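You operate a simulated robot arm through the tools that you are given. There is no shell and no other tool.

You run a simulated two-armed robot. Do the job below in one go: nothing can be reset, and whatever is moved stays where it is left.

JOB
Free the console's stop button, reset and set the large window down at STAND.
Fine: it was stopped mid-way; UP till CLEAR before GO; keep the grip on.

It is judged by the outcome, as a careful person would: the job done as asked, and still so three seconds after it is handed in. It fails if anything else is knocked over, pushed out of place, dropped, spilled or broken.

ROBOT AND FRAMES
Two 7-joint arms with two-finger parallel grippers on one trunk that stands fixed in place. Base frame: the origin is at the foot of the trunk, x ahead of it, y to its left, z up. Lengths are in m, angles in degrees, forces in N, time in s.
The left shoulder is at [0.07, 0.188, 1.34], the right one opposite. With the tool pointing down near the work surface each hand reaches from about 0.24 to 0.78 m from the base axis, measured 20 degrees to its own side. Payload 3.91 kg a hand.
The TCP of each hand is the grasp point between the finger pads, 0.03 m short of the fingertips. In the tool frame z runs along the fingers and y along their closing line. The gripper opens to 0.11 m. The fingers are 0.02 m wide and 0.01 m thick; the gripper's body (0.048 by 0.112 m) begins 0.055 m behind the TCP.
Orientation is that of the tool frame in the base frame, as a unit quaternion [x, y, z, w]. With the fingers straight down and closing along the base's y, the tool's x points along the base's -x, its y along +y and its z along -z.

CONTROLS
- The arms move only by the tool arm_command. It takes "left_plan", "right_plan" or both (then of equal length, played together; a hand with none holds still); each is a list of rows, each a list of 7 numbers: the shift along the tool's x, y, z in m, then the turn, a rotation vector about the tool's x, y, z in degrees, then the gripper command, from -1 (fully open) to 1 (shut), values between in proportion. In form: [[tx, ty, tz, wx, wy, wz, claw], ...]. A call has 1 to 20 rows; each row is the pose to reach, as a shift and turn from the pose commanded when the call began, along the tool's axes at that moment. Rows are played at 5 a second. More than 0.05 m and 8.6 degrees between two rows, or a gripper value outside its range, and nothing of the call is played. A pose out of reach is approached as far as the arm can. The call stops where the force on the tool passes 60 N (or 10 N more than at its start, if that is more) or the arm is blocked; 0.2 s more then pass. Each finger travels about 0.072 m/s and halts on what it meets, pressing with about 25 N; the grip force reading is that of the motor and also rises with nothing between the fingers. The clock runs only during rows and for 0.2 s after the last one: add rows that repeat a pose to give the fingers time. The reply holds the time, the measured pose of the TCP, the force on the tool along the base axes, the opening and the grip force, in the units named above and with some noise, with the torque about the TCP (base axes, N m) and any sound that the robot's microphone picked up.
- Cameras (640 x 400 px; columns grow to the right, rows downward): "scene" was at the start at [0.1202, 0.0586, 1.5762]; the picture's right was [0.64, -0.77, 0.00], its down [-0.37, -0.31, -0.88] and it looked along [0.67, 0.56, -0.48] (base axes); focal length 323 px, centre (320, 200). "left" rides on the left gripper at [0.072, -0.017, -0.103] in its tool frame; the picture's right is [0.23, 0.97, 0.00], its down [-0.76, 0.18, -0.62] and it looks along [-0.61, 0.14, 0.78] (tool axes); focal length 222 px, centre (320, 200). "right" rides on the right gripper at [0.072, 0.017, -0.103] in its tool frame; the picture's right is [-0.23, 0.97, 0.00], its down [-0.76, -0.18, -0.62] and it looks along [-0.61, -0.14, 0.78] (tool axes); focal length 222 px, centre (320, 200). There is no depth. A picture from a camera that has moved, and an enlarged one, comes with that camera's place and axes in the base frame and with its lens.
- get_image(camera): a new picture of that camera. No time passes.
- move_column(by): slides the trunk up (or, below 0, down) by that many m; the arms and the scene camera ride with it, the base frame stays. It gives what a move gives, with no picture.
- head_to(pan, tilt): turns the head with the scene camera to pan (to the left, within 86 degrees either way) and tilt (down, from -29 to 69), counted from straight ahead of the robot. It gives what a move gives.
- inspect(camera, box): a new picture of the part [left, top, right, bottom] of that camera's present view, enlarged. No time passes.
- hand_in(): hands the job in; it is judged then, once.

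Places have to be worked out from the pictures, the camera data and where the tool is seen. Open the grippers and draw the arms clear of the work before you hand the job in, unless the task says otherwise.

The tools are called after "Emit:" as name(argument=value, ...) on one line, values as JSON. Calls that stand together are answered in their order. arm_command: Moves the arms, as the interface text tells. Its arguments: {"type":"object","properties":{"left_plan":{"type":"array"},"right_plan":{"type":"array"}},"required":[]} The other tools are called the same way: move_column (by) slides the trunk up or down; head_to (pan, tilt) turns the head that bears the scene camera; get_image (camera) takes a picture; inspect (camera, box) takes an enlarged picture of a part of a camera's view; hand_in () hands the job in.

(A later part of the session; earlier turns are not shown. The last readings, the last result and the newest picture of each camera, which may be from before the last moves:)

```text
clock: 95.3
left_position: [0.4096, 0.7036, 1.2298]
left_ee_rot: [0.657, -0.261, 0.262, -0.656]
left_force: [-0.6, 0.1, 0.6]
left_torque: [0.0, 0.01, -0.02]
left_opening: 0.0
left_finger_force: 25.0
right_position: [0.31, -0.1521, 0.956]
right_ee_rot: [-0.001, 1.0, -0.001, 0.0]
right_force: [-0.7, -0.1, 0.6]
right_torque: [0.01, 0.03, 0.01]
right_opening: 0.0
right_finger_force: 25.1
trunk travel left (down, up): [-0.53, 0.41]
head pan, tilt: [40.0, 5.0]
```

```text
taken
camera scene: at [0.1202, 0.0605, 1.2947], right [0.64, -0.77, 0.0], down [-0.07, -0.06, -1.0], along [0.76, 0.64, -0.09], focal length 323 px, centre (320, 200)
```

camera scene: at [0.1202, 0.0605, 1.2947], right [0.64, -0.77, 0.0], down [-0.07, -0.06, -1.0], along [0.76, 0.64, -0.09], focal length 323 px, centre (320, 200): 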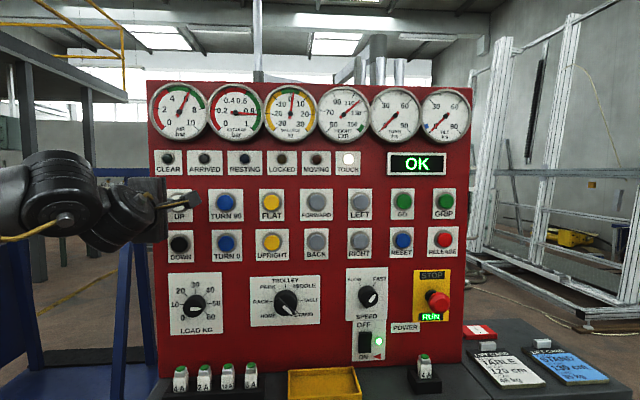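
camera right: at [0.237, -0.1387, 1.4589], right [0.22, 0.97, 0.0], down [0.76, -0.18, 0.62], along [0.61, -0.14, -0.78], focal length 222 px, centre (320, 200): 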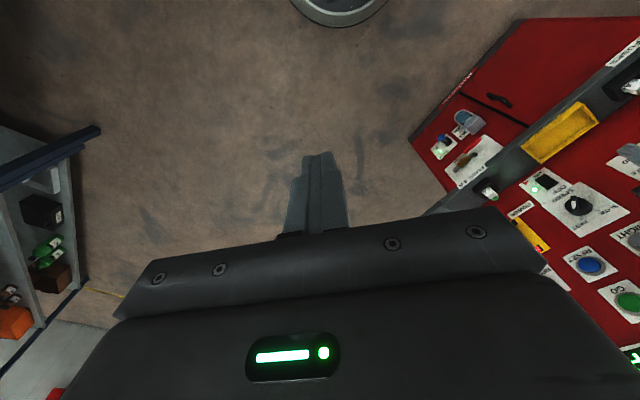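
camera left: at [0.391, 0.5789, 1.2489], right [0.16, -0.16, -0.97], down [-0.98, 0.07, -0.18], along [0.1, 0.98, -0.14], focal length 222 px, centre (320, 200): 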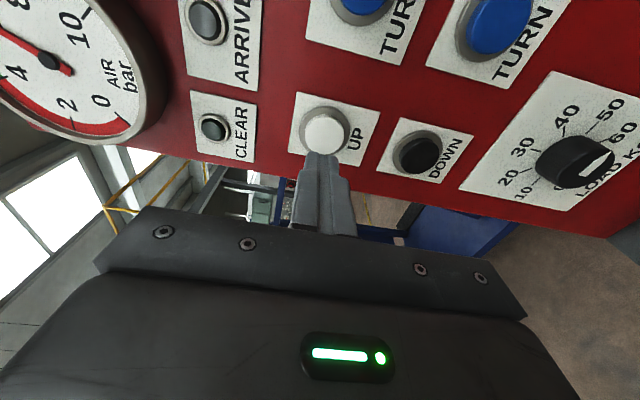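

Fingertips are aligned on UP (4 mm off centre, ~4.4 cm away). I press UP briefly and release in the same call to learn how fast the height changes.

Emit:
arm_command(left_plan=[[0, 0, 0.02, 0, 0, 0, 1], [0, 0, 0.038, 0, 0, 0, 1], [0, 0, 0.046, 0, 0, 0, 1], [0, 0, 0.049, 0, 0, 0, 1], [0, 0, 0.049, 0, 0, 0, 1], [0, 0, 0.03, 0, 0, 0, 1], [0, 0, 0.02, 0, 0, 0, 1]])

Emit:
get_image(camera="scene")

Emit:
inspect(camera="scene", box=[310, 75, 480, 185])

Emit:
inspect(camera="scene", box=[140, 75, 310, 185])

```text
clock: 96.9
left_position: [0.4253, 0.7185, 1.2297]
left_ee_rot: [0.657, -0.261, 0.262, -0.656]
left_force: [-0.8, 0.0, -0.4]
left_torque: [-0.01, 0.01, -0.01]
left_opening: 0.0
left_finger_force: 25.1
right_position: [0.3097, -0.1537, 0.954]
right_ee_rot: [-0.001, 1.0, 0.0, 0.0]
right_force: [-0.5, 0.3, -0.2]
right_torque: [0.03, -0.02, 0.0]
right_opening: 0.0
right_finger_force: 25.1
trunk travel left (down, up): [-0.53, 0.41]
head pan, tilt: [40.0, 5.0]
```

```text
taken
camera scene: at [0.1209, 0.0592, 1.2947], right [0.64, -0.77, 0.0], down [-0.07, -0.06, -1.0], along [0.76, 0.64, -0.09], focal length 323 px, centre (320, 200)
```

scene: 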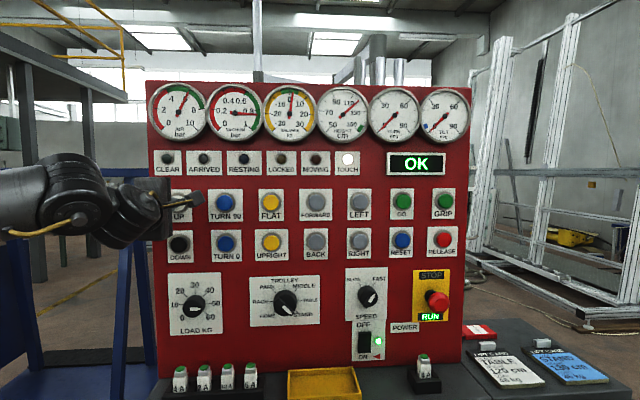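

```text
3.64 times, centred on (395, 130) of scene
camera zoom: at [0.1209, 0.0592, 1.2947], right [0.64, -0.77, 0.0], down [-0.07, -0.06, -1.0], along [0.76, 0.64, -0.09], focal length 1174 px, centre (47, 454)
```

zoom: 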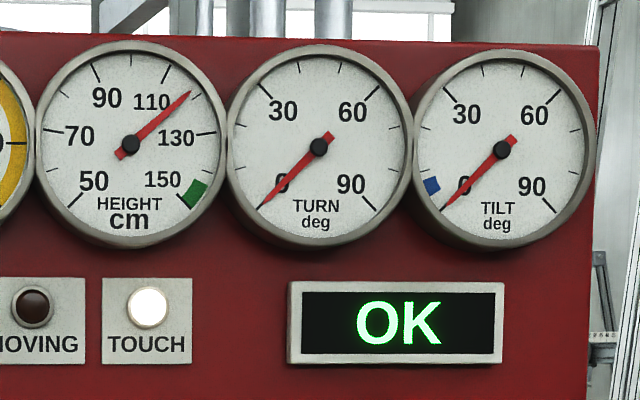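

```text
3.64 times, centred on (225, 130) of scene
camera zoom: at [0.1209, 0.0592, 1.2947], right [0.64, -0.77, 0.0], down [-0.07, -0.06, -1.0], along [0.76, 0.64, -0.09], focal length 1174 px, centre (666, 454)
```

zoom: 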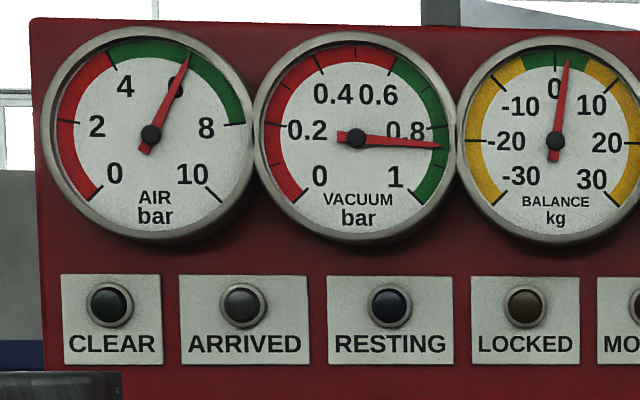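

No click, so the button wasn't reached. I press a bit deeper and stay there to read the force.

Emit:
arm_command(left_plan=[[0, 0, 0.02, 0, 0, 0, 1], [0, 0, 0.03, 0, 0, 0, 1], [0, 0, 0.036, 0, 0, 0, 1], [0, 0, 0.04, 0, 0, 0, 1]])

Emit:
inspect(camera="left", box=[220, 60, 460, 240])

Emit:
inspect(camera="scene", box=[310, 75, 480, 185])

```text
clock: 97.9
left_position: [0.4513, 0.7452, 1.2296]
left_ee_rot: [0.657, -0.264, 0.262, -0.656]
left_force: [-1.9, -2.2, -2.0]
left_torque: [-0.03, 0.04, -0.05]
left_opening: 0.0
left_finger_force: 24.8
right_position: [0.3103, -0.1564, 0.9545]
right_ee_rot: [0.0, 1.0, 0.001, 0.0]
right_force: [-0.4, -0.1, -0.1]
right_torque: [0.01, 0.04, 0.01]
right_opening: 0.0
right_finger_force: 25.1
trunk travel left (down, up): [-0.53, 0.41]
head pan, tilt: [40.0, 5.0]
heard: click
```

```text
2.22 times, centred on (340, 150) of left
camera zoom: at [0.433, 0.6209, 1.2481], right [0.16, -0.16, -0.97], down [-0.98, 0.07, -0.18], along [0.1, 0.98, -0.14], focal length 494 px, centre (276, 311)
```

zoom: 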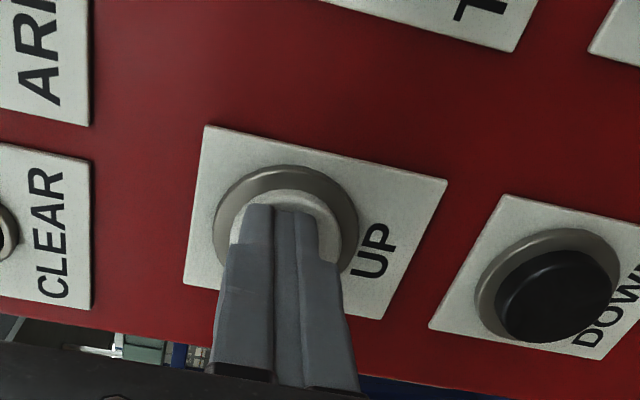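

```text
3.64 times, centred on (395, 130) of scene
camera zoom: at [0.1204, 0.0585, 1.2947], right [0.64, -0.77, 0.0], down [-0.07, -0.06, -1.0], along [0.76, 0.64, -0.09], focal length 1174 px, centre (47, 454)
```

zoom: 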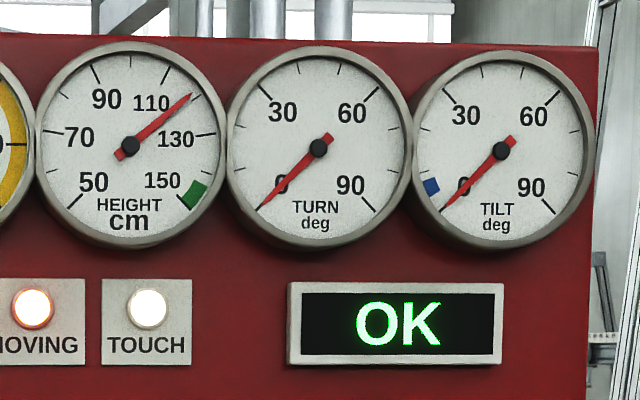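

Click, MOVING lamp on and the height needle is starting to rise: UP is a hold-to-run button. I keep holding for 1.2 s and check.

Emit:
arm_command(left_plan=[[0, 0, 0.001, 0, 0, 0, 1], [0, 0, 0.001, 0, 0, 0, 1], [0, 0, 0.001, 0, 0, 0, 1], [0, 0, 0.001, 0, 0, 0, 1], [0, 0, 0.001, 0, 0, 0, 1]])

Emit:
inspect(camera="scene", box=[310, 75, 480, 185])

Emit:
inspect(camera="scene", box=[140, 75, 310, 185])

```text
clock: 99.1
left_position: [0.4526, 0.746, 1.2316]
left_ee_rot: [0.657, -0.261, 0.263, -0.656]
left_force: [-3.8, -2.3, -2.5]
left_torque: [-0.02, 0.06, -0.03]
left_opening: 0.0
left_finger_force: 25.4
right_position: [0.31, -0.155, 0.9549]
right_ee_rot: [-0.001, 1.0, 0.0, 0.0]
right_force: [-0.1, 0.2, 0.2]
right_torque: [0.04, -0.01, -0.02]
right_opening: 0.0001
right_finger_force: 25.0
trunk travel left (down, up): [-0.53, 0.41]
head pan, tilt: [40.0, 5.0]
```

```text
3.64 times, centred on (395, 130) of scene
camera zoom: at [0.1202, 0.0588, 1.2948], right [0.64, -0.77, 0.0], down [-0.07, -0.06, -1.0], along [0.76, 0.64, -0.09], focal length 1174 px, centre (47, 454)
```

zoom: 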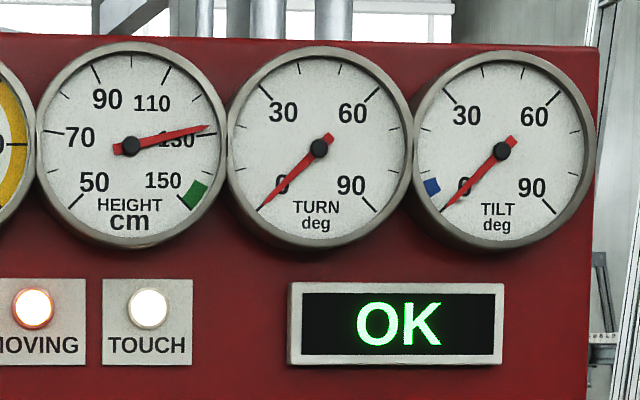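

```text
3.64 times, centred on (225, 130) of scene
camera zoom: at [0.1202, 0.0588, 1.2948], right [0.64, -0.77, 0.0], down [-0.07, -0.06, -1.0], along [0.76, 0.64, -0.09], focal length 1174 px, centre (666, 454)
```

zoom: 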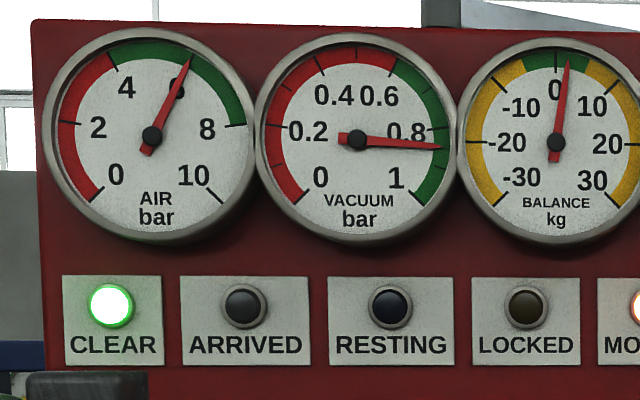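

CLEAR is now lit at about 128 cm (rising ~7–8 cm/s). The stand's set-down height is 130 cm, so to travel safely above it I keep UP held toward the green height mark, about 1 s more.

Emit:
arm_command(left_plan=[[0, 0, 0, 0, 0, 0, 1], [0, 0, 0, 0, 0, 0, 1], [0, 0, 0, 0, 0, 0, 1], [0, 0, 0, 0, 0, 0, 1]])

Emit:
inspect(camera="scene", box=[310, 75, 480, 185])

Emit:
get_image(camera="scene")

```text
clock: 100.1
left_position: [0.4522, 0.7452, 1.2308]
left_ee_rot: [-0.657, 0.261, -0.263, 0.657]
left_force: [-3.5, -2.2, -0.9]
left_torque: [-0.05, 0.06, 0.02]
left_opening: 0.0
left_finger_force: 24.9
right_position: [0.3096, -0.1548, 0.9548]
right_ee_rot: [-0.001, 1.0, 0.0, -0.001]
right_force: [0.1, 0.1, -0.1]
right_torque: [0.01, 0.03, 0.03]
right_opening: 0.0
right_finger_force: 25.1
trunk travel left (down, up): [-0.53, 0.41]
head pan, tilt: [40.0, 5.0]
```

```text
3.64 times, centred on (395, 130) of scene
camera zoom: at [0.1201, 0.0587, 1.2948], right [0.64, -0.77, 0.0], down [-0.07, -0.06, -1.0], along [0.76, 0.64, -0.09], focal length 1174 px, centre (47, 454)
```

zoom: 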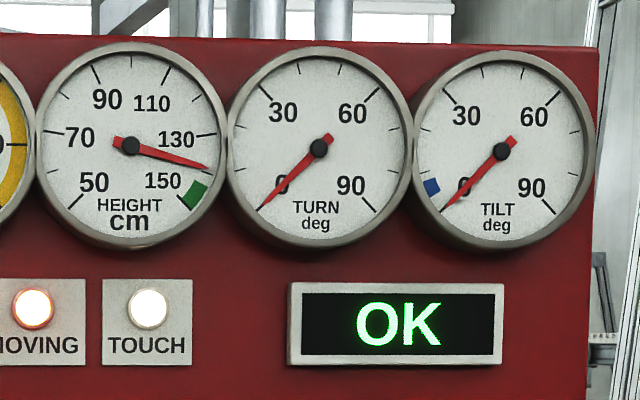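

```text
taken
camera scene: at [0.1201, 0.0587, 1.2948], right [0.64, -0.77, 0.0], down [-0.07, -0.06, -1.0], along [0.76, 0.64, -0.09], focal length 323 px, centre (320, 200)
```

scene: 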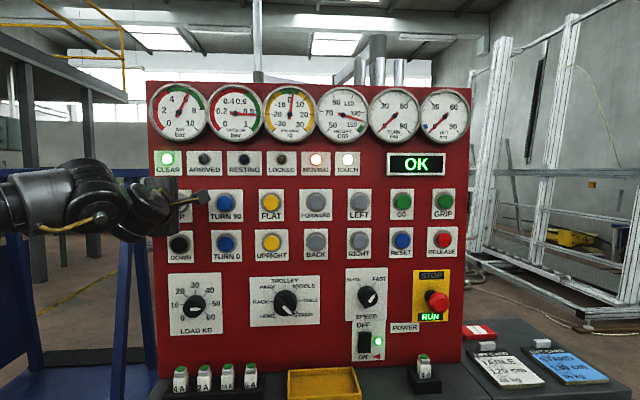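

At about 139 cm and still rising ~11 cm/s, CLEAR lit. I hold ~0.5 s more to reach the green mark, then release.

Emit:
arm_command(left_plan=[[0, 0, 0, 0, 0, 0, 1], [0, 0, 0, 0, 0, 0, 1], [0, 0, -0.015, 0, 0, 0, 1], [0, 0, -0.03, 0, 0, 0, 1], [0, 0, -0.06, 0, 0, 0, 1]])

Emit:
inspect(camera="scene", box=[310, 75, 480, 185])

Emit:
inspect(camera="scene", box=[140, 75, 310, 185])

Emit:
inspect(camera="scene", box=[240, 260, 410, 370])

```text
clock: 101.3
left_position: [0.4116, 0.7006, 1.2326]
left_ee_rot: [0.657, -0.26, 0.263, -0.657]
left_force: [-0.1, -0.2, 0.4]
left_torque: [-0.04, 0.02, -0.04]
left_opening: 0.0
left_finger_force: 25.2
right_position: [0.3092, -0.1541, 0.9548]
right_ee_rot: [-0.001, 1.0, 0.001, 0.001]
right_force: [-0.1, 0.2, 0.0]
right_torque: [-0.02, -0.04, 0.0]
right_opening: 0.0002
right_finger_force: 24.6
trunk travel left (down, up): [-0.53, 0.41]
head pan, tilt: [40.0, 5.0]
```

```text
3.64 times, centred on (395, 130) of scene
camera zoom: at [0.1197, 0.0577, 1.2949], right [0.64, -0.77, 0.0], down [-0.07, -0.06, -1.0], along [0.76, 0.64, -0.09], focal length 1174 px, centre (47, 454)
```

zoom: 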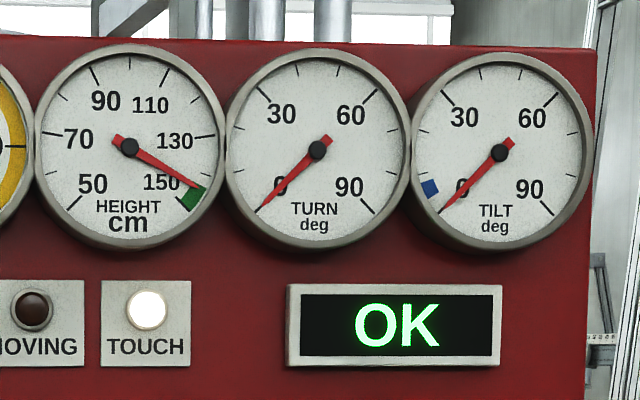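

```text
3.64 times, centred on (225, 130) of scene
camera zoom: at [0.1197, 0.0577, 1.2949], right [0.64, -0.77, 0.0], down [-0.07, -0.06, -1.0], along [0.76, 0.64, -0.09], focal length 1174 px, centre (666, 454)
```

zoom: 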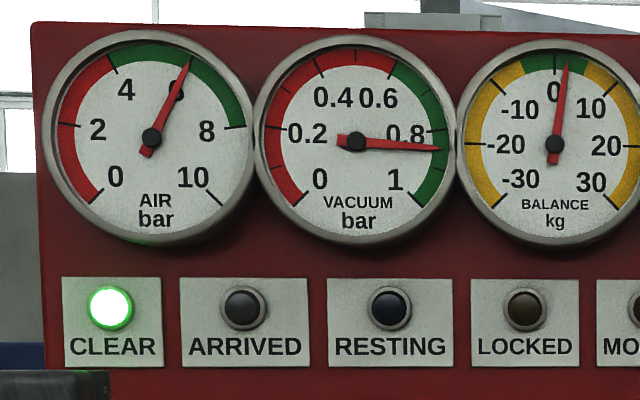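

```text
3.64 times, centred on (325, 315) of scene
camera zoom: at [0.1197, 0.0577, 1.2949], right [0.64, -0.77, 0.0], down [-0.07, -0.06, -1.0], along [0.76, 0.64, -0.09], focal length 1174 px, centre (302, -218)
```

zoom: 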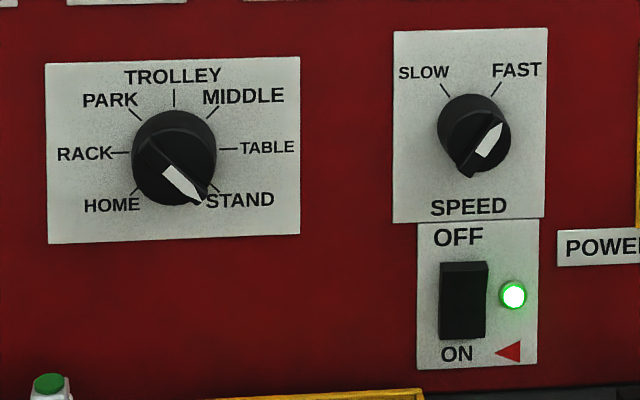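

Height ≈145 cm at the green mark, CLEAR lit, MOVING off, balance green, selector on STAND. Before GO I want to see the load and its path, so I draw the hand back a little and raise the trunk to look over the console.

Emit:
arm_command(left_plan=[[0, 0, -0.03, 0, 0, 0, 1], [0, 0, -0.06, 0, 0, 0, 1], [0, 0, -0.09, 0, 0, 0, 1]])

Emit:
move_column(by=0.4)

Emit:
head_to(pan=40, tilt=3)

Emit:
get_image(camera="scene")

Emit:
inspect(camera="scene", box=[180, 100, 440, 260])

Emit:
head_to(pan=10, tilt=10)

Emit:
get_image(camera="scene")

```text
clock: 102.1
left_position: [0.3486, 0.6341, 1.2327]
left_ee_rot: [0.657, -0.262, 0.262, -0.656]
left_force: [-1.0, -0.6, -0.7]
left_torque: [-0.05, 0.01, -0.01]
left_opening: 0.0002
left_finger_force: 24.6
right_position: [0.3096, -0.1549, 0.955]
right_ee_rot: [-0.001, 1.0, 0.0, 0.001]
right_force: [0.8, 0.3, 0.2]
right_torque: [0.0, -0.02, -0.02]
right_opening: 0.0
right_finger_force: 25.2
trunk travel left (down, up): [-0.53, 0.41]
head pan, tilt: [40.0, 5.0]
```

```text
clock: 106.0
left_position: [0.3494, 0.6359, 1.6313]
left_ee_rot: [0.657, -0.262, 0.263, -0.656]
left_force: [0.2, -0.3, 0.3]
left_torque: [0.01, 0.01, 0.01]
left_opening: 0.0
left_finger_force: 25.1
right_position: [0.3094, -0.1541, 1.3552]
right_ee_rot: [-0.001, 1.0, 0.0, -0.001]
right_force: [0.0, 0.0, -0.3]
right_torque: [-0.02, 0.01, -0.02]
right_opening: 0.0
right_finger_force: 24.5
trunk travel left (down, up): [-0.93, 0.01]
head pan, tilt: [40.0, 5.0]
```

```text
clock: 106.6
left_position: [0.3486, 0.6349, 1.6313]
left_ee_rot: [0.658, -0.261, 0.262, -0.656]
left_force: [1.0, 0.2, -0.2]
left_torque: [0.04, 0.01, 0.0]
left_opening: 0.0
left_finger_force: 24.9
right_position: [0.3101, -0.1542, 1.3548]
right_ee_rot: [-0.001, 1.0, 0.001, -0.001]
right_force: [0.7, 1.0, 0.1]
right_torque: [0.02, 0.03, 0.02]
right_opening: 0.0
right_finger_force: 25.4
trunk travel left (down, up): [-0.93, 0.01]
head pan, tilt: [40.0, 3.0]
```

```text
taken
camera scene: at [0.1204, 0.0586, 1.6979], right [0.64, -0.77, 0.0], down [-0.04, -0.03, -1.0], along [0.76, 0.64, -0.05], focal length 323 px, centre (320, 200)
```

scene: 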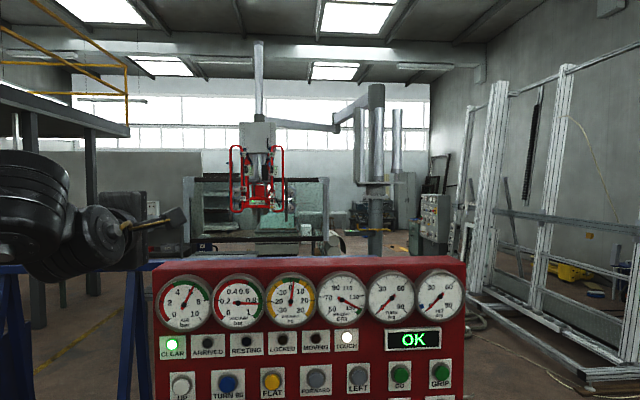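

```text
2.46 times, centred on (310, 180) of scene
camera zoom: at [0.1204, 0.0586, 1.6979], right [0.64, -0.77, 0.0], down [-0.04, -0.03, -1.0], along [0.76, 0.64, -0.05], focal length 795 px, centre (345, 249)
```

zoom: 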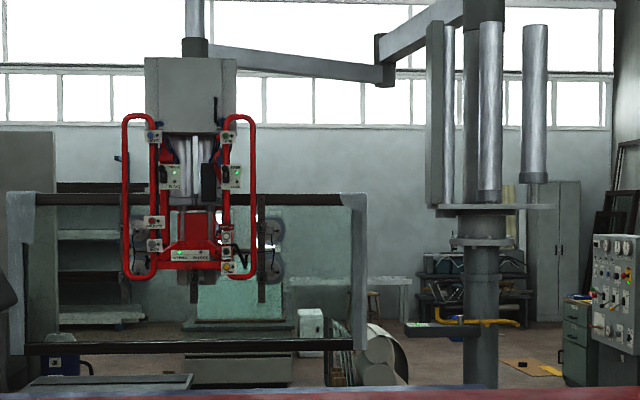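

```text
clock: 107.5
left_position: [0.3491, 0.637, 1.6321]
left_ee_rot: [0.659, -0.261, 0.262, -0.655]
left_force: [-0.6, -0.2, -1.0]
left_torque: [-0.01, -0.01, 0.0]
left_opening: 0.0
left_finger_force: 24.9
right_position: [0.3105, -0.1546, 1.3551]
right_ee_rot: [-0.001, 1.0, 0.0, 0.0]
right_force: [-0.4, 0.0, 0.1]
right_torque: [0.01, 0.03, 0.0]
right_opening: 0.0
right_finger_force: 24.9
trunk travel left (down, up): [-0.93, 0.01]
head pan, tilt: [10.0, 10.0]
```

```text
taken
camera scene: at [0.142, 0.0162, 1.6867], right [0.17, -0.98, 0.0], down [-0.17, -0.03, -0.98], along [0.97, 0.17, -0.17], focal length 323 px, centre (320, 200)
```

scene: 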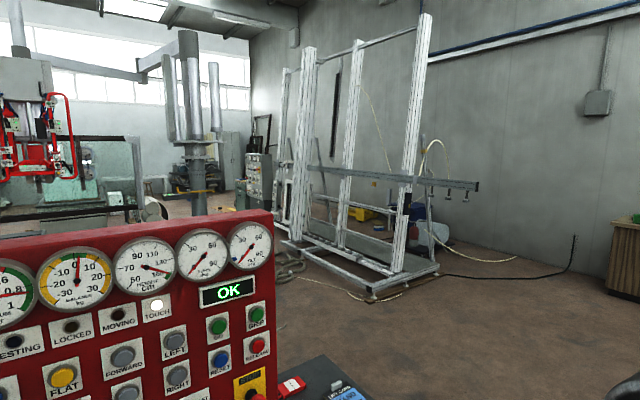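

The lift holds the large framed window and the way to the leaning stand looks free. I lower the trunk again and bring the hand back right toward GO at ≈[0.834, 0.402, 1.227].

Emit:
move_column(by=-0.4)

Emit:
arm_command(left_plan=[[0.04, 0, -0.005, 0, 2, 0, 1], [0.08, 0, -0.009, 0, 4, 0, 1], [0.12, 0, -0.012, 0, 6, 0, 1], [0.16, 0, -0.013, 0, 8, 0, 1], [0.2, 0, -0.012, 0, 10, 0, 1], [0.23, 0, -0.01, 0, 12, 0, 1]])

Emit:
head_to(pan=40, tilt=5)

Emit:
get_image(camera="scene")

```text
clock: 111.4
left_position: [0.3493, 0.635, 1.2316]
left_ee_rot: [0.657, -0.262, 0.262, -0.656]
left_force: [0.3, -0.1, -0.4]
left_torque: [0.02, -0.02, 0.02]
left_opening: 0.0001
left_finger_force: 25.0
right_position: [0.3108, -0.1552, 0.9547]
right_ee_rot: [-0.001, 1.0, 0.0, 0.0]
right_force: [0.4, -0.1, -0.6]
right_torque: [0.0, -0.04, -0.01]
right_opening: 0.0
right_finger_force: 24.8
trunk travel left (down, up): [-0.53, 0.41]
head pan, tilt: [10.0, 10.0]
```

```text
clock: 112.8
left_position: [0.5108, 0.4681, 1.2342]
left_ee_rot: [0.626, -0.33, 0.329, -0.626]
left_force: [-0.3, -0.7, 0.8]
left_torque: [0.03, -0.02, 0.05]
left_opening: 0.0
left_finger_force: 25.2
right_position: [0.3108, -0.1541, 0.9549]
right_ee_rot: [-0.001, 1.0, 0.0, 0.0]
right_force: [-0.4, 0.9, -0.4]
right_torque: [-0.01, 0.01, -0.02]
right_opening: 0.0
right_finger_force: 25.4
trunk travel left (down, up): [-0.53, 0.41]
head pan, tilt: [10.0, 10.0]
```

```text
clock: 113.7
left_position: [0.5084, 0.4684, 1.2343]
left_ee_rot: [0.626, -0.329, 0.33, -0.625]
left_force: [0.2, 0.7, -0.7]
left_torque: [0.0, -0.01, 0.0]
left_opening: 0.0001
left_finger_force: 25.0
right_position: [0.3107, -0.1545, 0.9547]
right_ee_rot: [-0.001, 1.0, 0.001, 0.0]
right_force: [-0.1, 0.0, -0.8]
right_torque: [0.04, 0.0, -0.03]
right_opening: 0.0003
right_finger_force: 25.0
trunk travel left (down, up): [-0.53, 0.41]
head pan, tilt: [40.0, 5.0]
```

```text
taken
camera scene: at [0.1211, 0.0588, 1.2947], right [0.64, -0.77, 0.0], down [-0.07, -0.06, -1.0], along [0.76, 0.64, -0.09], focal length 323 px, centre (320, 200)
```

scene: 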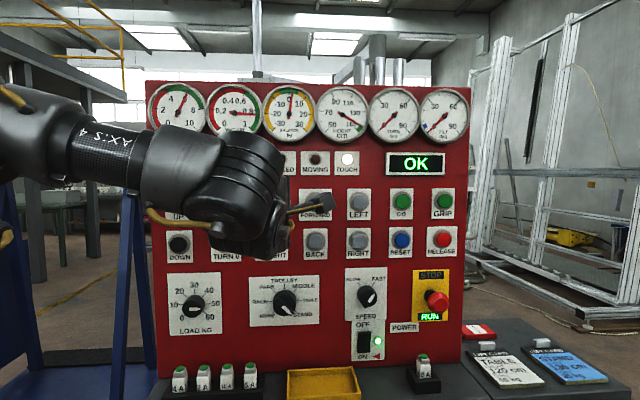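

Clear. I raise the trunk 0.1 m (same arm posture as worked at RESET) and move to the pre-press point in front of GO.

Emit:
move_column(by=0.1)

Emit:
arm_command(left_plan=[[0.03, 0.0134, 0.0203, 0, 1.81, 0, 1], [0.06, 0.0268, 0.0406, 0, 3.63, 0, 1], [0.09, 0.0401, 0.0609, 0, 5.44, 0, 1], [0.12, 0.0535, 0.0812, 0, 7.25, 0, 1], [0.15, 0.0669, 0.1015, 0, 9.06, 0, 1], [0.18, 0.0803, 0.1218, 0, 10.9, 0, 1], [0.21, 0.0936, 0.1421, 0, 12.7, 0, 1], [0.2397, 0.107, 0.1624, 0, 14.5, 0, 1]])

Emit:
get_image(camera="left")

Emit:
get_image(camera="scene")

```text
clock: 115.0
left_position: [0.5107, 0.4684, 1.334]
left_ee_rot: [0.627, -0.329, 0.329, -0.625]
left_force: [0.2, -0.8, 0.6]
left_torque: [0.0, 0.01, -0.02]
left_opening: 0.0
left_finger_force: 25.3
right_position: [0.3112, -0.1544, 1.0545]
right_ee_rot: [0.0, 1.0, 0.0, 0.0]
right_force: [1.2, 0.1, -0.7]
right_torque: [-0.03, -0.01, -0.01]
right_opening: 0.0
right_finger_force: 25.2
trunk travel left (down, up): [-0.63, 0.31]
head pan, tilt: [40.0, 5.0]
```

```text
clock: 116.8
left_position: [0.7807, 0.3641, 1.226]
left_ee_rot: [0.579, -0.406, 0.405, -0.579]
left_force: [-0.9, -0.1, 0.0]
left_torque: [0.02, -0.02, 0.05]
left_opening: 0.0
left_finger_force: 25.0
right_position: [0.3114, -0.1545, 1.0544]
right_ee_rot: [-0.001, 1.0, 0.0, -0.001]
right_force: [-0.3, -0.1, -0.6]
right_torque: [0.02, -0.01, 0.0]
right_opening: 0.0
right_finger_force: 25.0
trunk travel left (down, up): [-0.63, 0.31]
head pan, tilt: [40.0, 5.0]
```

```text
taken
camera left: at [0.709, 0.2609, 1.2434], right [0.08, -0.21, -0.97], down [-0.85, 0.5, -0.18], along [0.53, 0.84, -0.14], focal length 222 px, centre (320, 200)
```

left: 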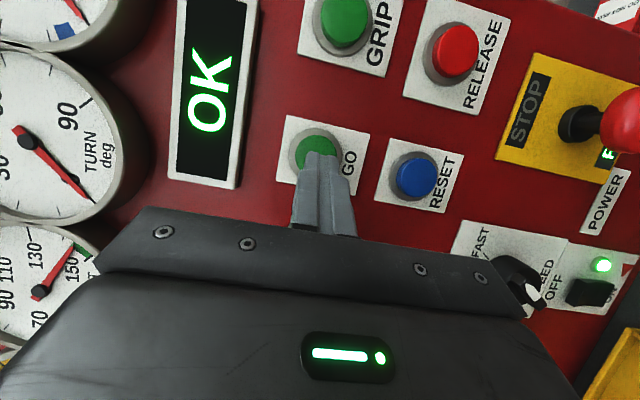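

```text
taken
camera scene: at [0.1231, 0.0592, 1.3945], right [0.64, -0.77, 0.0], down [-0.07, -0.06, -1.0], along [0.76, 0.64, -0.09], focal length 323 px, centre (320, 200)
```

scene: 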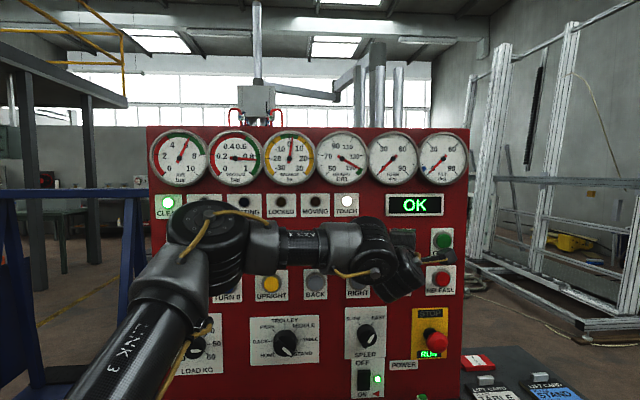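

GO is right ahead of the fingertips; OK shown, CLEAR lit, selector STAND. I press GO straight in and hold briefly.

Emit:
arm_command(left_plan=[[-0.0044, 0, 0.009, 0, 0, 0, 1], [-0.0089, 0, 0.0179, 0, 0, 0, 1], [-0.0133, 0, 0.0269, 0, 0, 0, 1], [-0.0177, 0, 0.0359, 0, 0, 0, 1], [-0.0208, 0, 0.042, 0, 0, 0, 1]])

Emit:
get_image(camera="scene")

Emit:
inspect(camera="scene", box=[140, 110, 480, 230])

```text
clock: 118.0
left_position: [0.8096, 0.392, 1.2289]
left_ee_rot: [-0.577, 0.408, -0.407, 0.578]
left_force: [-18.0, -10.2, -7.0]
left_torque: [-0.08, 0.25, 0.12]
left_opening: 0.0001
left_finger_force: 25.0
right_position: [0.3081, -0.1557, 1.0545]
right_ee_rot: [-0.001, 1.0, 0.0, 0.001]
right_force: [0.4, 0.0, 0.2]
right_torque: [0.04, 0.0, -0.02]
right_opening: 0.0
right_finger_force: 25.0
trunk travel left (down, up): [-0.63, 0.31]
head pan, tilt: [40.0, 5.0]
heard: click
```

```text
taken
camera scene: at [0.1178, 0.0564, 1.3949], right [0.64, -0.77, 0.0], down [-0.06, -0.05, -1.0], along [0.76, 0.64, -0.08], focal length 323 px, centre (320, 200)
```

scene: 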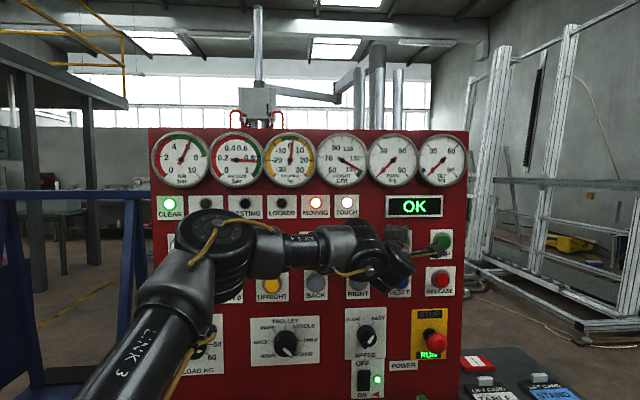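

```text
1.88 times, centred on (310, 170) of scene
camera zoom: at [0.1178, 0.0564, 1.3949], right [0.64, -0.77, 0.0], down [-0.06, -0.05, -1.0], along [0.76, 0.64, -0.08], focal length 608 px, centre (339, 256)
```

zoom: 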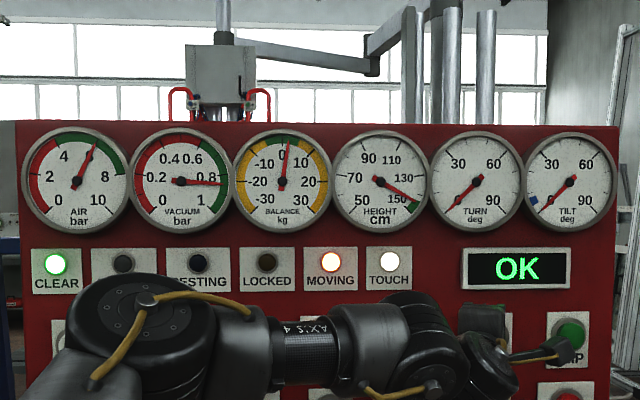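

Click and MOVING lit. I keep holding 1 s and watch whether the lift travels.

Emit:
arm_command(left_plan=[[0, 0, 0, 0, 0, 0, 1], [0, 0, 0, 0, 0, 0, 1], [0, 0, 0, 0, 0, 0, 1], [0, 0, 0, 0, 0, 0, 1]])

Emit:
get_image(camera="scene")

Emit:
inspect(camera="scene", box=[140, 110, 480, 230])

```text
clock: 119.0
left_position: [0.81, 0.3933, 1.2288]
left_ee_rot: [0.578, -0.407, 0.406, -0.578]
left_force: [-17.6, -15.3, -12.6]
left_torque: [-0.22, 0.32, -0.03]
left_opening: 0.0001
left_finger_force: 25.1
right_position: [0.3096, -0.1571, 1.0549]
right_ee_rot: [-0.001, 1.0, 0.001, 0.001]
right_force: [0.2, 0.2, 0.2]
right_torque: [-0.04, 0.02, 0.04]
right_opening: 0.0001
right_finger_force: 24.8
trunk travel left (down, up): [-0.63, 0.31]
head pan, tilt: [40.0, 5.0]
```

```text
taken
camera scene: at [0.1187, 0.0559, 1.395], right [0.64, -0.77, 0.0], down [-0.07, -0.05, -1.0], along [0.76, 0.64, -0.08], focal length 323 px, centre (320, 200)
```

scene: 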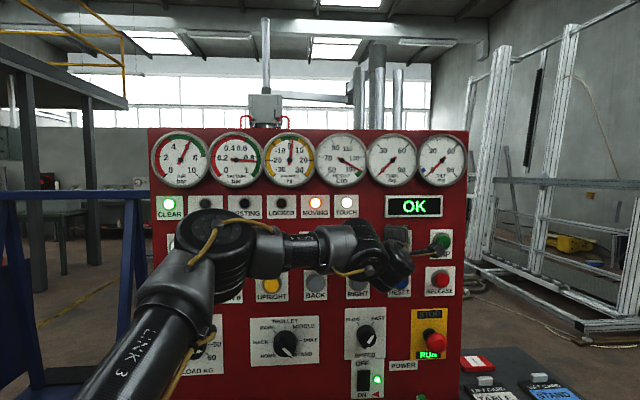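

```text
1.88 times, centred on (310, 170) of scene
camera zoom: at [0.1187, 0.0559, 1.395], right [0.64, -0.77, 0.0], down [-0.07, -0.05, -1.0], along [0.76, 0.64, -0.08], focal length 608 px, centre (339, 256)
```

zoom: 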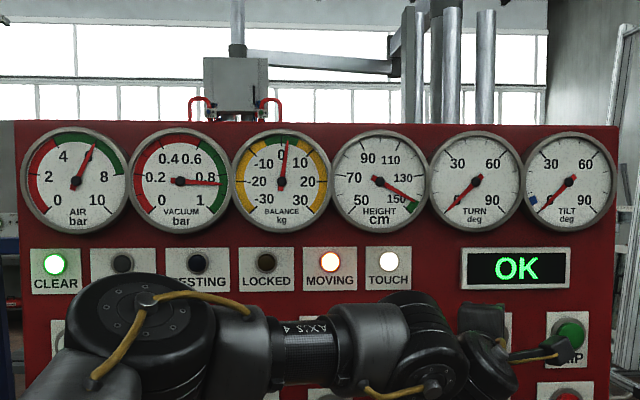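

The lift is travelling right. I now release GO (back off 4 cm) and see if it continues on its own.

Emit:
arm_command(left_plan=[[0.0089, 0, -0.0179, 0, 0, 0, 1], [0.0177, 0, -0.0359, 0, 0, 0, 1], [0.0177, 0, -0.0359, 0, 0, 0, 1], [0.0177, 0, -0.0359, 0, 0, 0, 1]])

Emit:
get_image(camera="scene")

Emit:
inspect(camera="scene", box=[140, 110, 480, 230])

```text
clock: 120.0
left_position: [0.7836, 0.3669, 1.2283]
left_ee_rot: [0.58, -0.404, 0.407, -0.579]
left_force: [0.6, -0.4, 0.1]
left_torque: [0.01, -0.02, -0.01]
left_opening: 0.0
left_finger_force: 25.3
right_position: [0.3094, -0.1534, 1.0554]
right_ee_rot: [-0.002, 1.0, 0.0, 0.0]
right_force: [-0.2, -0.4, -0.3]
right_torque: [0.0, 0.04, -0.04]
right_opening: 0.0
right_finger_force: 25.5
trunk travel left (down, up): [-0.63, 0.31]
head pan, tilt: [40.0, 5.0]
```

```text
taken
camera scene: at [0.1211, 0.0591, 1.3947], right [0.64, -0.77, 0.0], down [-0.07, -0.06, -1.0], along [0.76, 0.64, -0.09], focal length 323 px, centre (320, 200)
```

scene: 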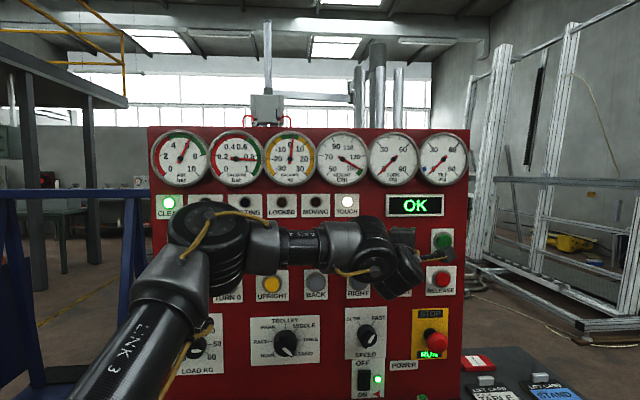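

```text
1.88 times, centred on (310, 170) of scene
camera zoom: at [0.1211, 0.0591, 1.3947], right [0.64, -0.77, 0.0], down [-0.07, -0.06, -1.0], along [0.76, 0.64, -0.09], focal length 608 px, centre (339, 256)
```

zoom: 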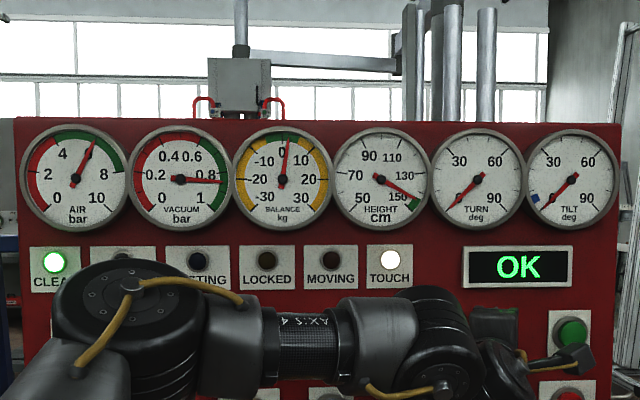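

GO is hold-to-run (MOVING went off when released). I press and hold it for a few seconds at a time, checking the lamps and the load's path between.

Emit:
arm_command(left_plan=[[-0.0089, 0, 0.0179, 0, 0, 0, 1], [-0.0155, 0, 0.0315, 0, 0, 0, 1], [-0.0177, 0, 0.0359, 0, 0, 0, 1], [-0.0177, 0, 0.0359, 0, 0, 0, 1], [-0.0177, 0, 0.0359, 0, 0, 0, 1], [-0.0177, 0, 0.0359, 0, 0, 0, 1], [-0.0177, 0, 0.0359, 0, 0, 0, 1], [-0.0177, 0, 0.0359, 0, 0, 0, 1], [-0.0177, 0, 0.0359, 0, 0, 0, 1], [-0.0177, 0, 0.0359, 0, 0, 0, 1], [-0.0177, 0, 0.0359, 0, 0, 0, 1], [-0.0177, 0, 0.0359, 0, 0, 0, 1]])

Emit:
get_image(camera="scene")

Emit:
inspect(camera="scene", box=[140, 110, 480, 230])

```text
clock: 122.6
left_position: [0.8096, 0.3937, 1.2317]
left_ee_rot: [-0.579, 0.406, -0.406, 0.579]
left_force: [-17.9, -15.6, -12.0]
left_torque: [-0.21, 0.31, 0.0]
left_opening: 0.0001
left_finger_force: 25.0
right_position: [0.3076, -0.157, 1.0553]
right_ee_rot: [-0.002, 1.0, 0.001, 0.001]
right_force: [-0.6, -0.2, -0.1]
right_torque: [0.02, 0.03, -0.04]
right_opening: 0.0
right_finger_force: 25.3
trunk travel left (down, up): [-0.63, 0.31]
head pan, tilt: [40.0, 5.0]
heard: click
```

```text
taken
camera scene: at [0.1186, 0.0558, 1.395], right [0.64, -0.77, 0.0], down [-0.07, -0.05, -1.0], along [0.76, 0.64, -0.08], focal length 323 px, centre (320, 200)
```

scene: 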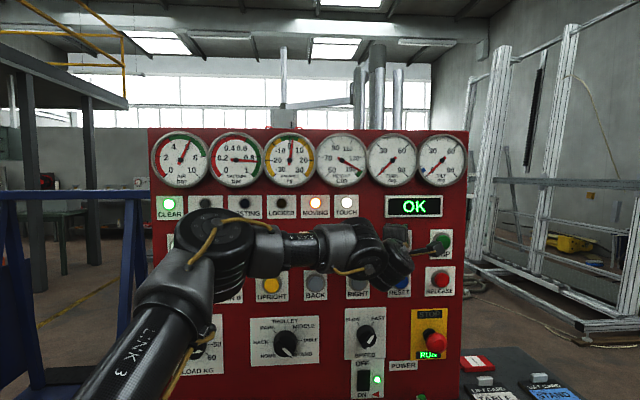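

```text
1.88 times, centred on (310, 170) of scene
camera zoom: at [0.1186, 0.0558, 1.395], right [0.64, -0.77, 0.0], down [-0.07, -0.05, -1.0], along [0.76, 0.64, -0.08], focal length 608 px, centre (339, 256)
```

zoom: 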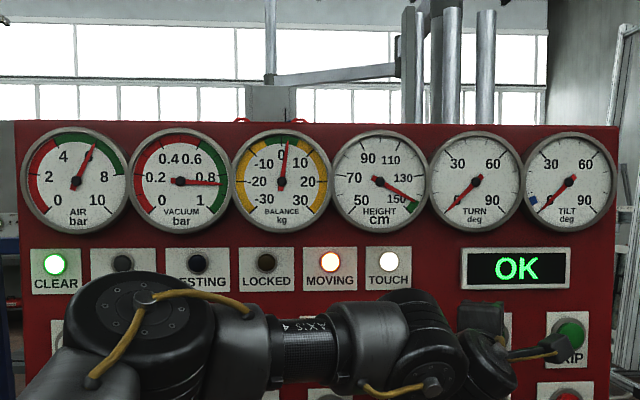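

Still travelling, everything green. I continue holding GO for ~4 s.

Emit:
arm_command(left_plan=[[0, 0, 0, 0, 0, 0, 1], [0, 0, 0, 0, 0, 0, 1], [0, 0, 0, 0, 0, 0, 1], [0, 0, 0, 0, 0, 0, 1], [0, 0, 0, 0, 0, 0, 1], [0, 0, 0, 0, 0, 0, 1], [0, 0, 0, 0, 0, 0, 1], [0, 0, 0, 0, 0, 0, 1], [0, 0, 0, 0, 0, 0, 1], [0, 0, 0, 0, 0, 0, 1], [0, 0, 0, 0, 0, 0, 1], [0, 0, 0, 0, 0, 0, 1], [0, 0, 0, 0, 0, 0, 1], [0, 0, 0, 0, 0, 0, 1], [0, 0, 0, 0, 0, 0, 1], [0, 0, 0, 0, 0, 0, 1]])

Emit:
get_image(camera="scene")

Emit:
inspect(camera="scene", box=[140, 110, 480, 230])

```text
clock: 126.0
left_position: [0.8087, 0.3932, 1.2318]
left_ee_rot: [0.579, -0.406, 0.406, -0.579]
left_force: [-15.3, -15.2, -6.9]
left_torque: [-0.03, 0.24, -0.13]
left_opening: 0.0
left_finger_force: 25.0
right_position: [0.3091, -0.1575, 1.0553]
right_ee_rot: [-0.001, 1.0, 0.001, 0.001]
right_force: [-0.5, 0.2, 0.7]
right_torque: [0.0, 0.02, 0.03]
right_opening: 0.0
right_finger_force: 24.8
trunk travel left (down, up): [-0.63, 0.31]
head pan, tilt: [40.0, 5.0]
```

```text
taken
camera scene: at [0.1181, 0.0552, 1.3951], right [0.64, -0.77, 0.0], down [-0.06, -0.05, -1.0], along [0.76, 0.64, -0.08], focal length 323 px, centre (320, 200)
```

scene: 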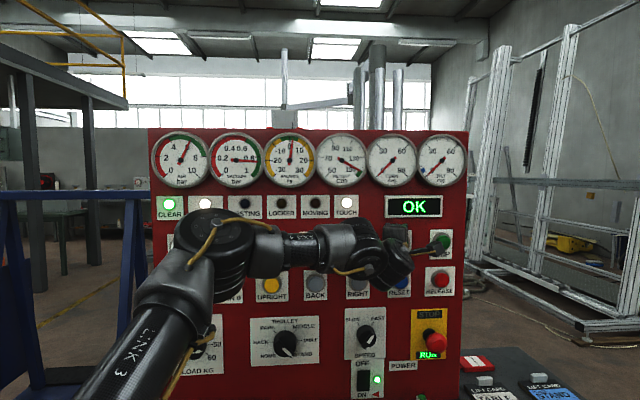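

```text
1.88 times, centred on (310, 170) of scene
camera zoom: at [0.1181, 0.0552, 1.3951], right [0.64, -0.77, 0.0], down [-0.06, -0.05, -1.0], along [0.76, 0.64, -0.08], focal length 608 px, centre (339, 256)
```

zoom: 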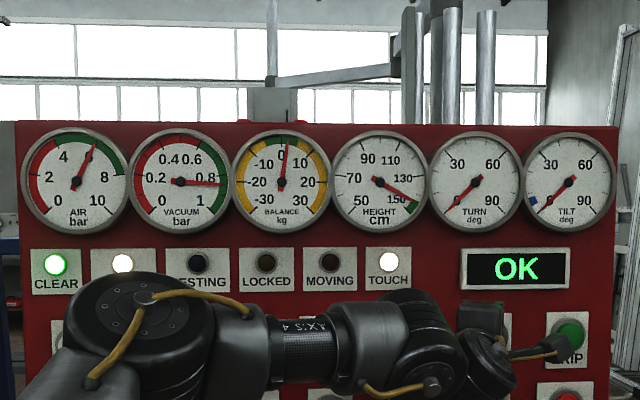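

ARRIVED is lit and MOVING is off. I release GO, draw back, and raise the trunk to see where the window hangs relative to its stand.

Emit:
arm_command(left_plan=[[0.0089, 0, -0.0179, 0, 0, 0, 1], [0.0177, 0, -0.0359, 0, 0, 0, 1], [0.0266, 0, -0.0538, 0, 0, 0, 1], [0.0398, 0, -0.0807, 0, 0, 0, 1], [0.0531, 0, -0.1076, 0, 0, 0, 1]])

Emit:
move_column(by=0.3)

Emit:
head_to(pan=38, tilt=6)

Emit:
get_image(camera="scene")

Emit:
inspect(camera="scene", box=[180, 60, 480, 240])

```text
clock: 127.2
left_position: [0.7291, 0.3095, 1.2281]
left_ee_rot: [-0.578, 0.406, -0.406, 0.579]
left_force: [0.7, -0.5, 0.1]
left_torque: [0.01, 0.02, 0.03]
left_opening: 0.0
left_finger_force: 24.6
right_position: [0.311, -0.1546, 1.0542]
right_ee_rot: [0.0, 1.0, 0.0, 0.0]
right_force: [-0.2, -0.4, 0.0]
right_torque: [0.02, 0.02, -0.05]
right_opening: 0.0
right_finger_force: 25.1
trunk travel left (down, up): [-0.63, 0.31]
head pan, tilt: [40.0, 5.0]
```

```text
clock: 130.2
left_position: [0.7291, 0.3099, 1.5267]
left_ee_rot: [0.579, -0.406, 0.406, -0.579]
left_force: [0.4, 0.0, 0.1]
left_torque: [-0.01, -0.02, -0.01]
left_opening: 0.0002
left_finger_force: 24.5
right_position: [0.3112, -0.154, 1.3547]
right_ee_rot: [-0.002, 1.0, 0.0, -0.001]
right_force: [0.1, 0.3, -0.4]
right_torque: [-0.02, -0.02, -0.04]
right_opening: 0.0
right_finger_force: 25.3
trunk travel left (down, up): [-0.93, 0.01]
head pan, tilt: [40.0, 5.0]
```

```text
clock: 130.9
left_position: [0.7293, 0.3098, 1.5275]
left_ee_rot: [0.579, -0.405, 0.407, -0.578]
left_force: [0.3, 0.6, -0.7]
left_torque: [-0.02, 0.02, 0.02]
left_opening: 0.0002
left_finger_force: 25.0
right_position: [0.3105, -0.1535, 1.3539]
right_ee_rot: [-0.001, 1.0, 0.0, 0.001]
right_force: [0.2, 0.2, 0.2]
right_torque: [0.0, -0.01, 0.04]
right_opening: 0.0
right_finger_force: 24.9
trunk travel left (down, up): [-0.93, 0.01]
head pan, tilt: [38.0, 6.0]
```

```text
taken
camera scene: at [0.1233, 0.056, 1.6931], right [0.62, -0.79, 0.0], down [-0.08, -0.06, -0.99], along [0.78, 0.61, -0.1], focal length 323 px, centre (320, 200)
```

scene: 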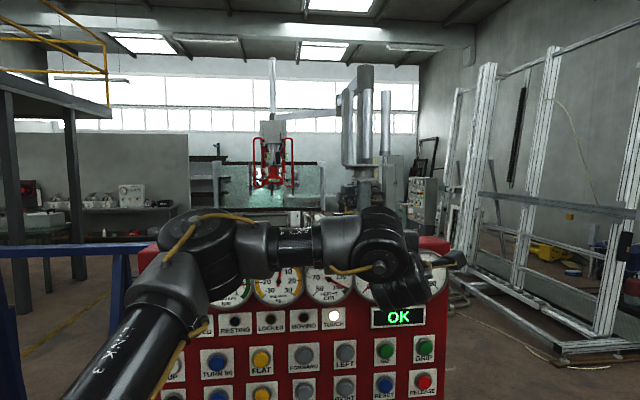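

```text
2.13 times, centred on (330, 150) of scene
camera zoom: at [0.1233, 0.056, 1.6931], right [0.62, -0.79, 0.0], down [-0.08, -0.06, -0.99], along [0.78, 0.61, -0.1], focal length 689 px, centre (299, 307)
```

zoom: 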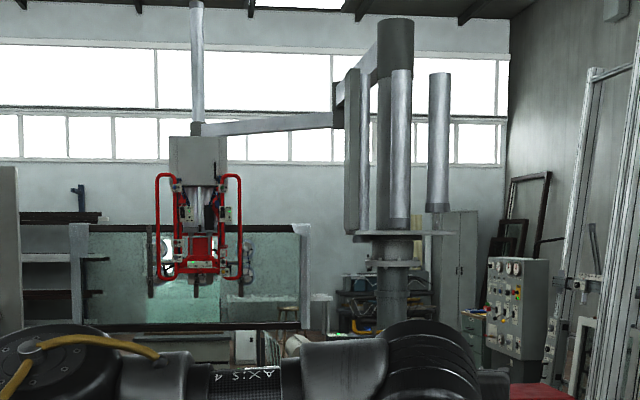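

The window has moved to a place farther back; my arm hides what is below it. I swing the left hand over to the left end (toward UP/DOWN, needed next) so I can see the stand.

Emit:
arm_command(left_plan=[[-0.0335, 0, -0.0189, 0, -2.04, 0, 1], [-0.0669, 0, -0.0377, 0, -4.08, 0, 1], [-0.1004, 0, -0.0566, 0, -6.12, 0, 1], [-0.1339, 0, -0.0754, 0, -8.15, 0, 1], [-0.1673, 0, -0.0943, 0, -10.2, 0, 1], [-0.2008, 0, -0.1131, 0, -12.2, 0, 1], [-0.2343, 0, -0.132, 0, -14.3, 0, 1], [-0.2678, 0, -0.1508, 0, -16.3, 0, 1], [-0.3012, 0, -0.1697, 0, -18.3, 0, 1], [-0.3347, 0, -0.1885, 0, -20.4, 0, 1], [-0.3682, 0, -0.2074, 0, -22.4, 0, 1], [-0.4016, 0, -0.2262, 0, -24.5, 0, 1], [-0.4351, 0, -0.2451, 0, -26.5, 0, 1]])

Emit:
get_image(camera="scene")

Emit:
inspect(camera="scene", box=[200, 110, 440, 260])

```text
clock: 133.7
left_position: [0.352, 0.6364, 1.5265]
left_ee_rot: [0.657, -0.262, 0.263, -0.656]
left_force: [-0.5, 0.1, -0.5]
left_torque: [0.01, 0.04, -0.01]
left_opening: 0.0
left_finger_force: 24.8
right_position: [0.3092, -0.1534, 1.3558]
right_ee_rot: [-0.001, 1.0, 0.0, 0.0]
right_force: [-0.5, -1.0, 0.0]
right_torque: [-0.02, -0.04, -0.02]
right_opening: 0.0
right_finger_force: 24.9
trunk travel left (down, up): [-0.93, 0.01]
head pan, tilt: [38.0, 6.0]
```

```text
taken
camera scene: at [0.121, 0.0579, 1.6933], right [0.62, -0.79, 0.0], down [-0.08, -0.07, -0.99], along [0.78, 0.61, -0.1], focal length 323 px, centre (320, 200)
```

scene: 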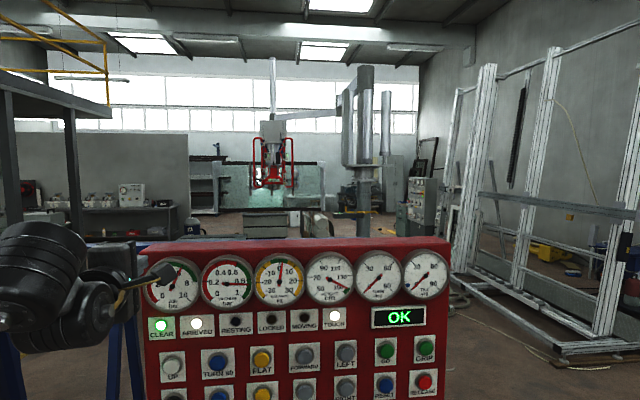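

```text
2.67 times, centred on (320, 185) of scene
camera zoom: at [0.121, 0.0579, 1.6933], right [0.62, -0.79, 0.0], down [-0.08, -0.07, -0.99], along [0.78, 0.61, -0.1], focal length 861 px, centre (320, 240)
```

zoom: 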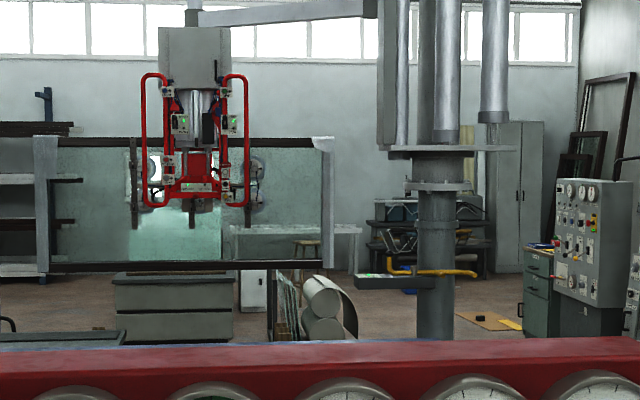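

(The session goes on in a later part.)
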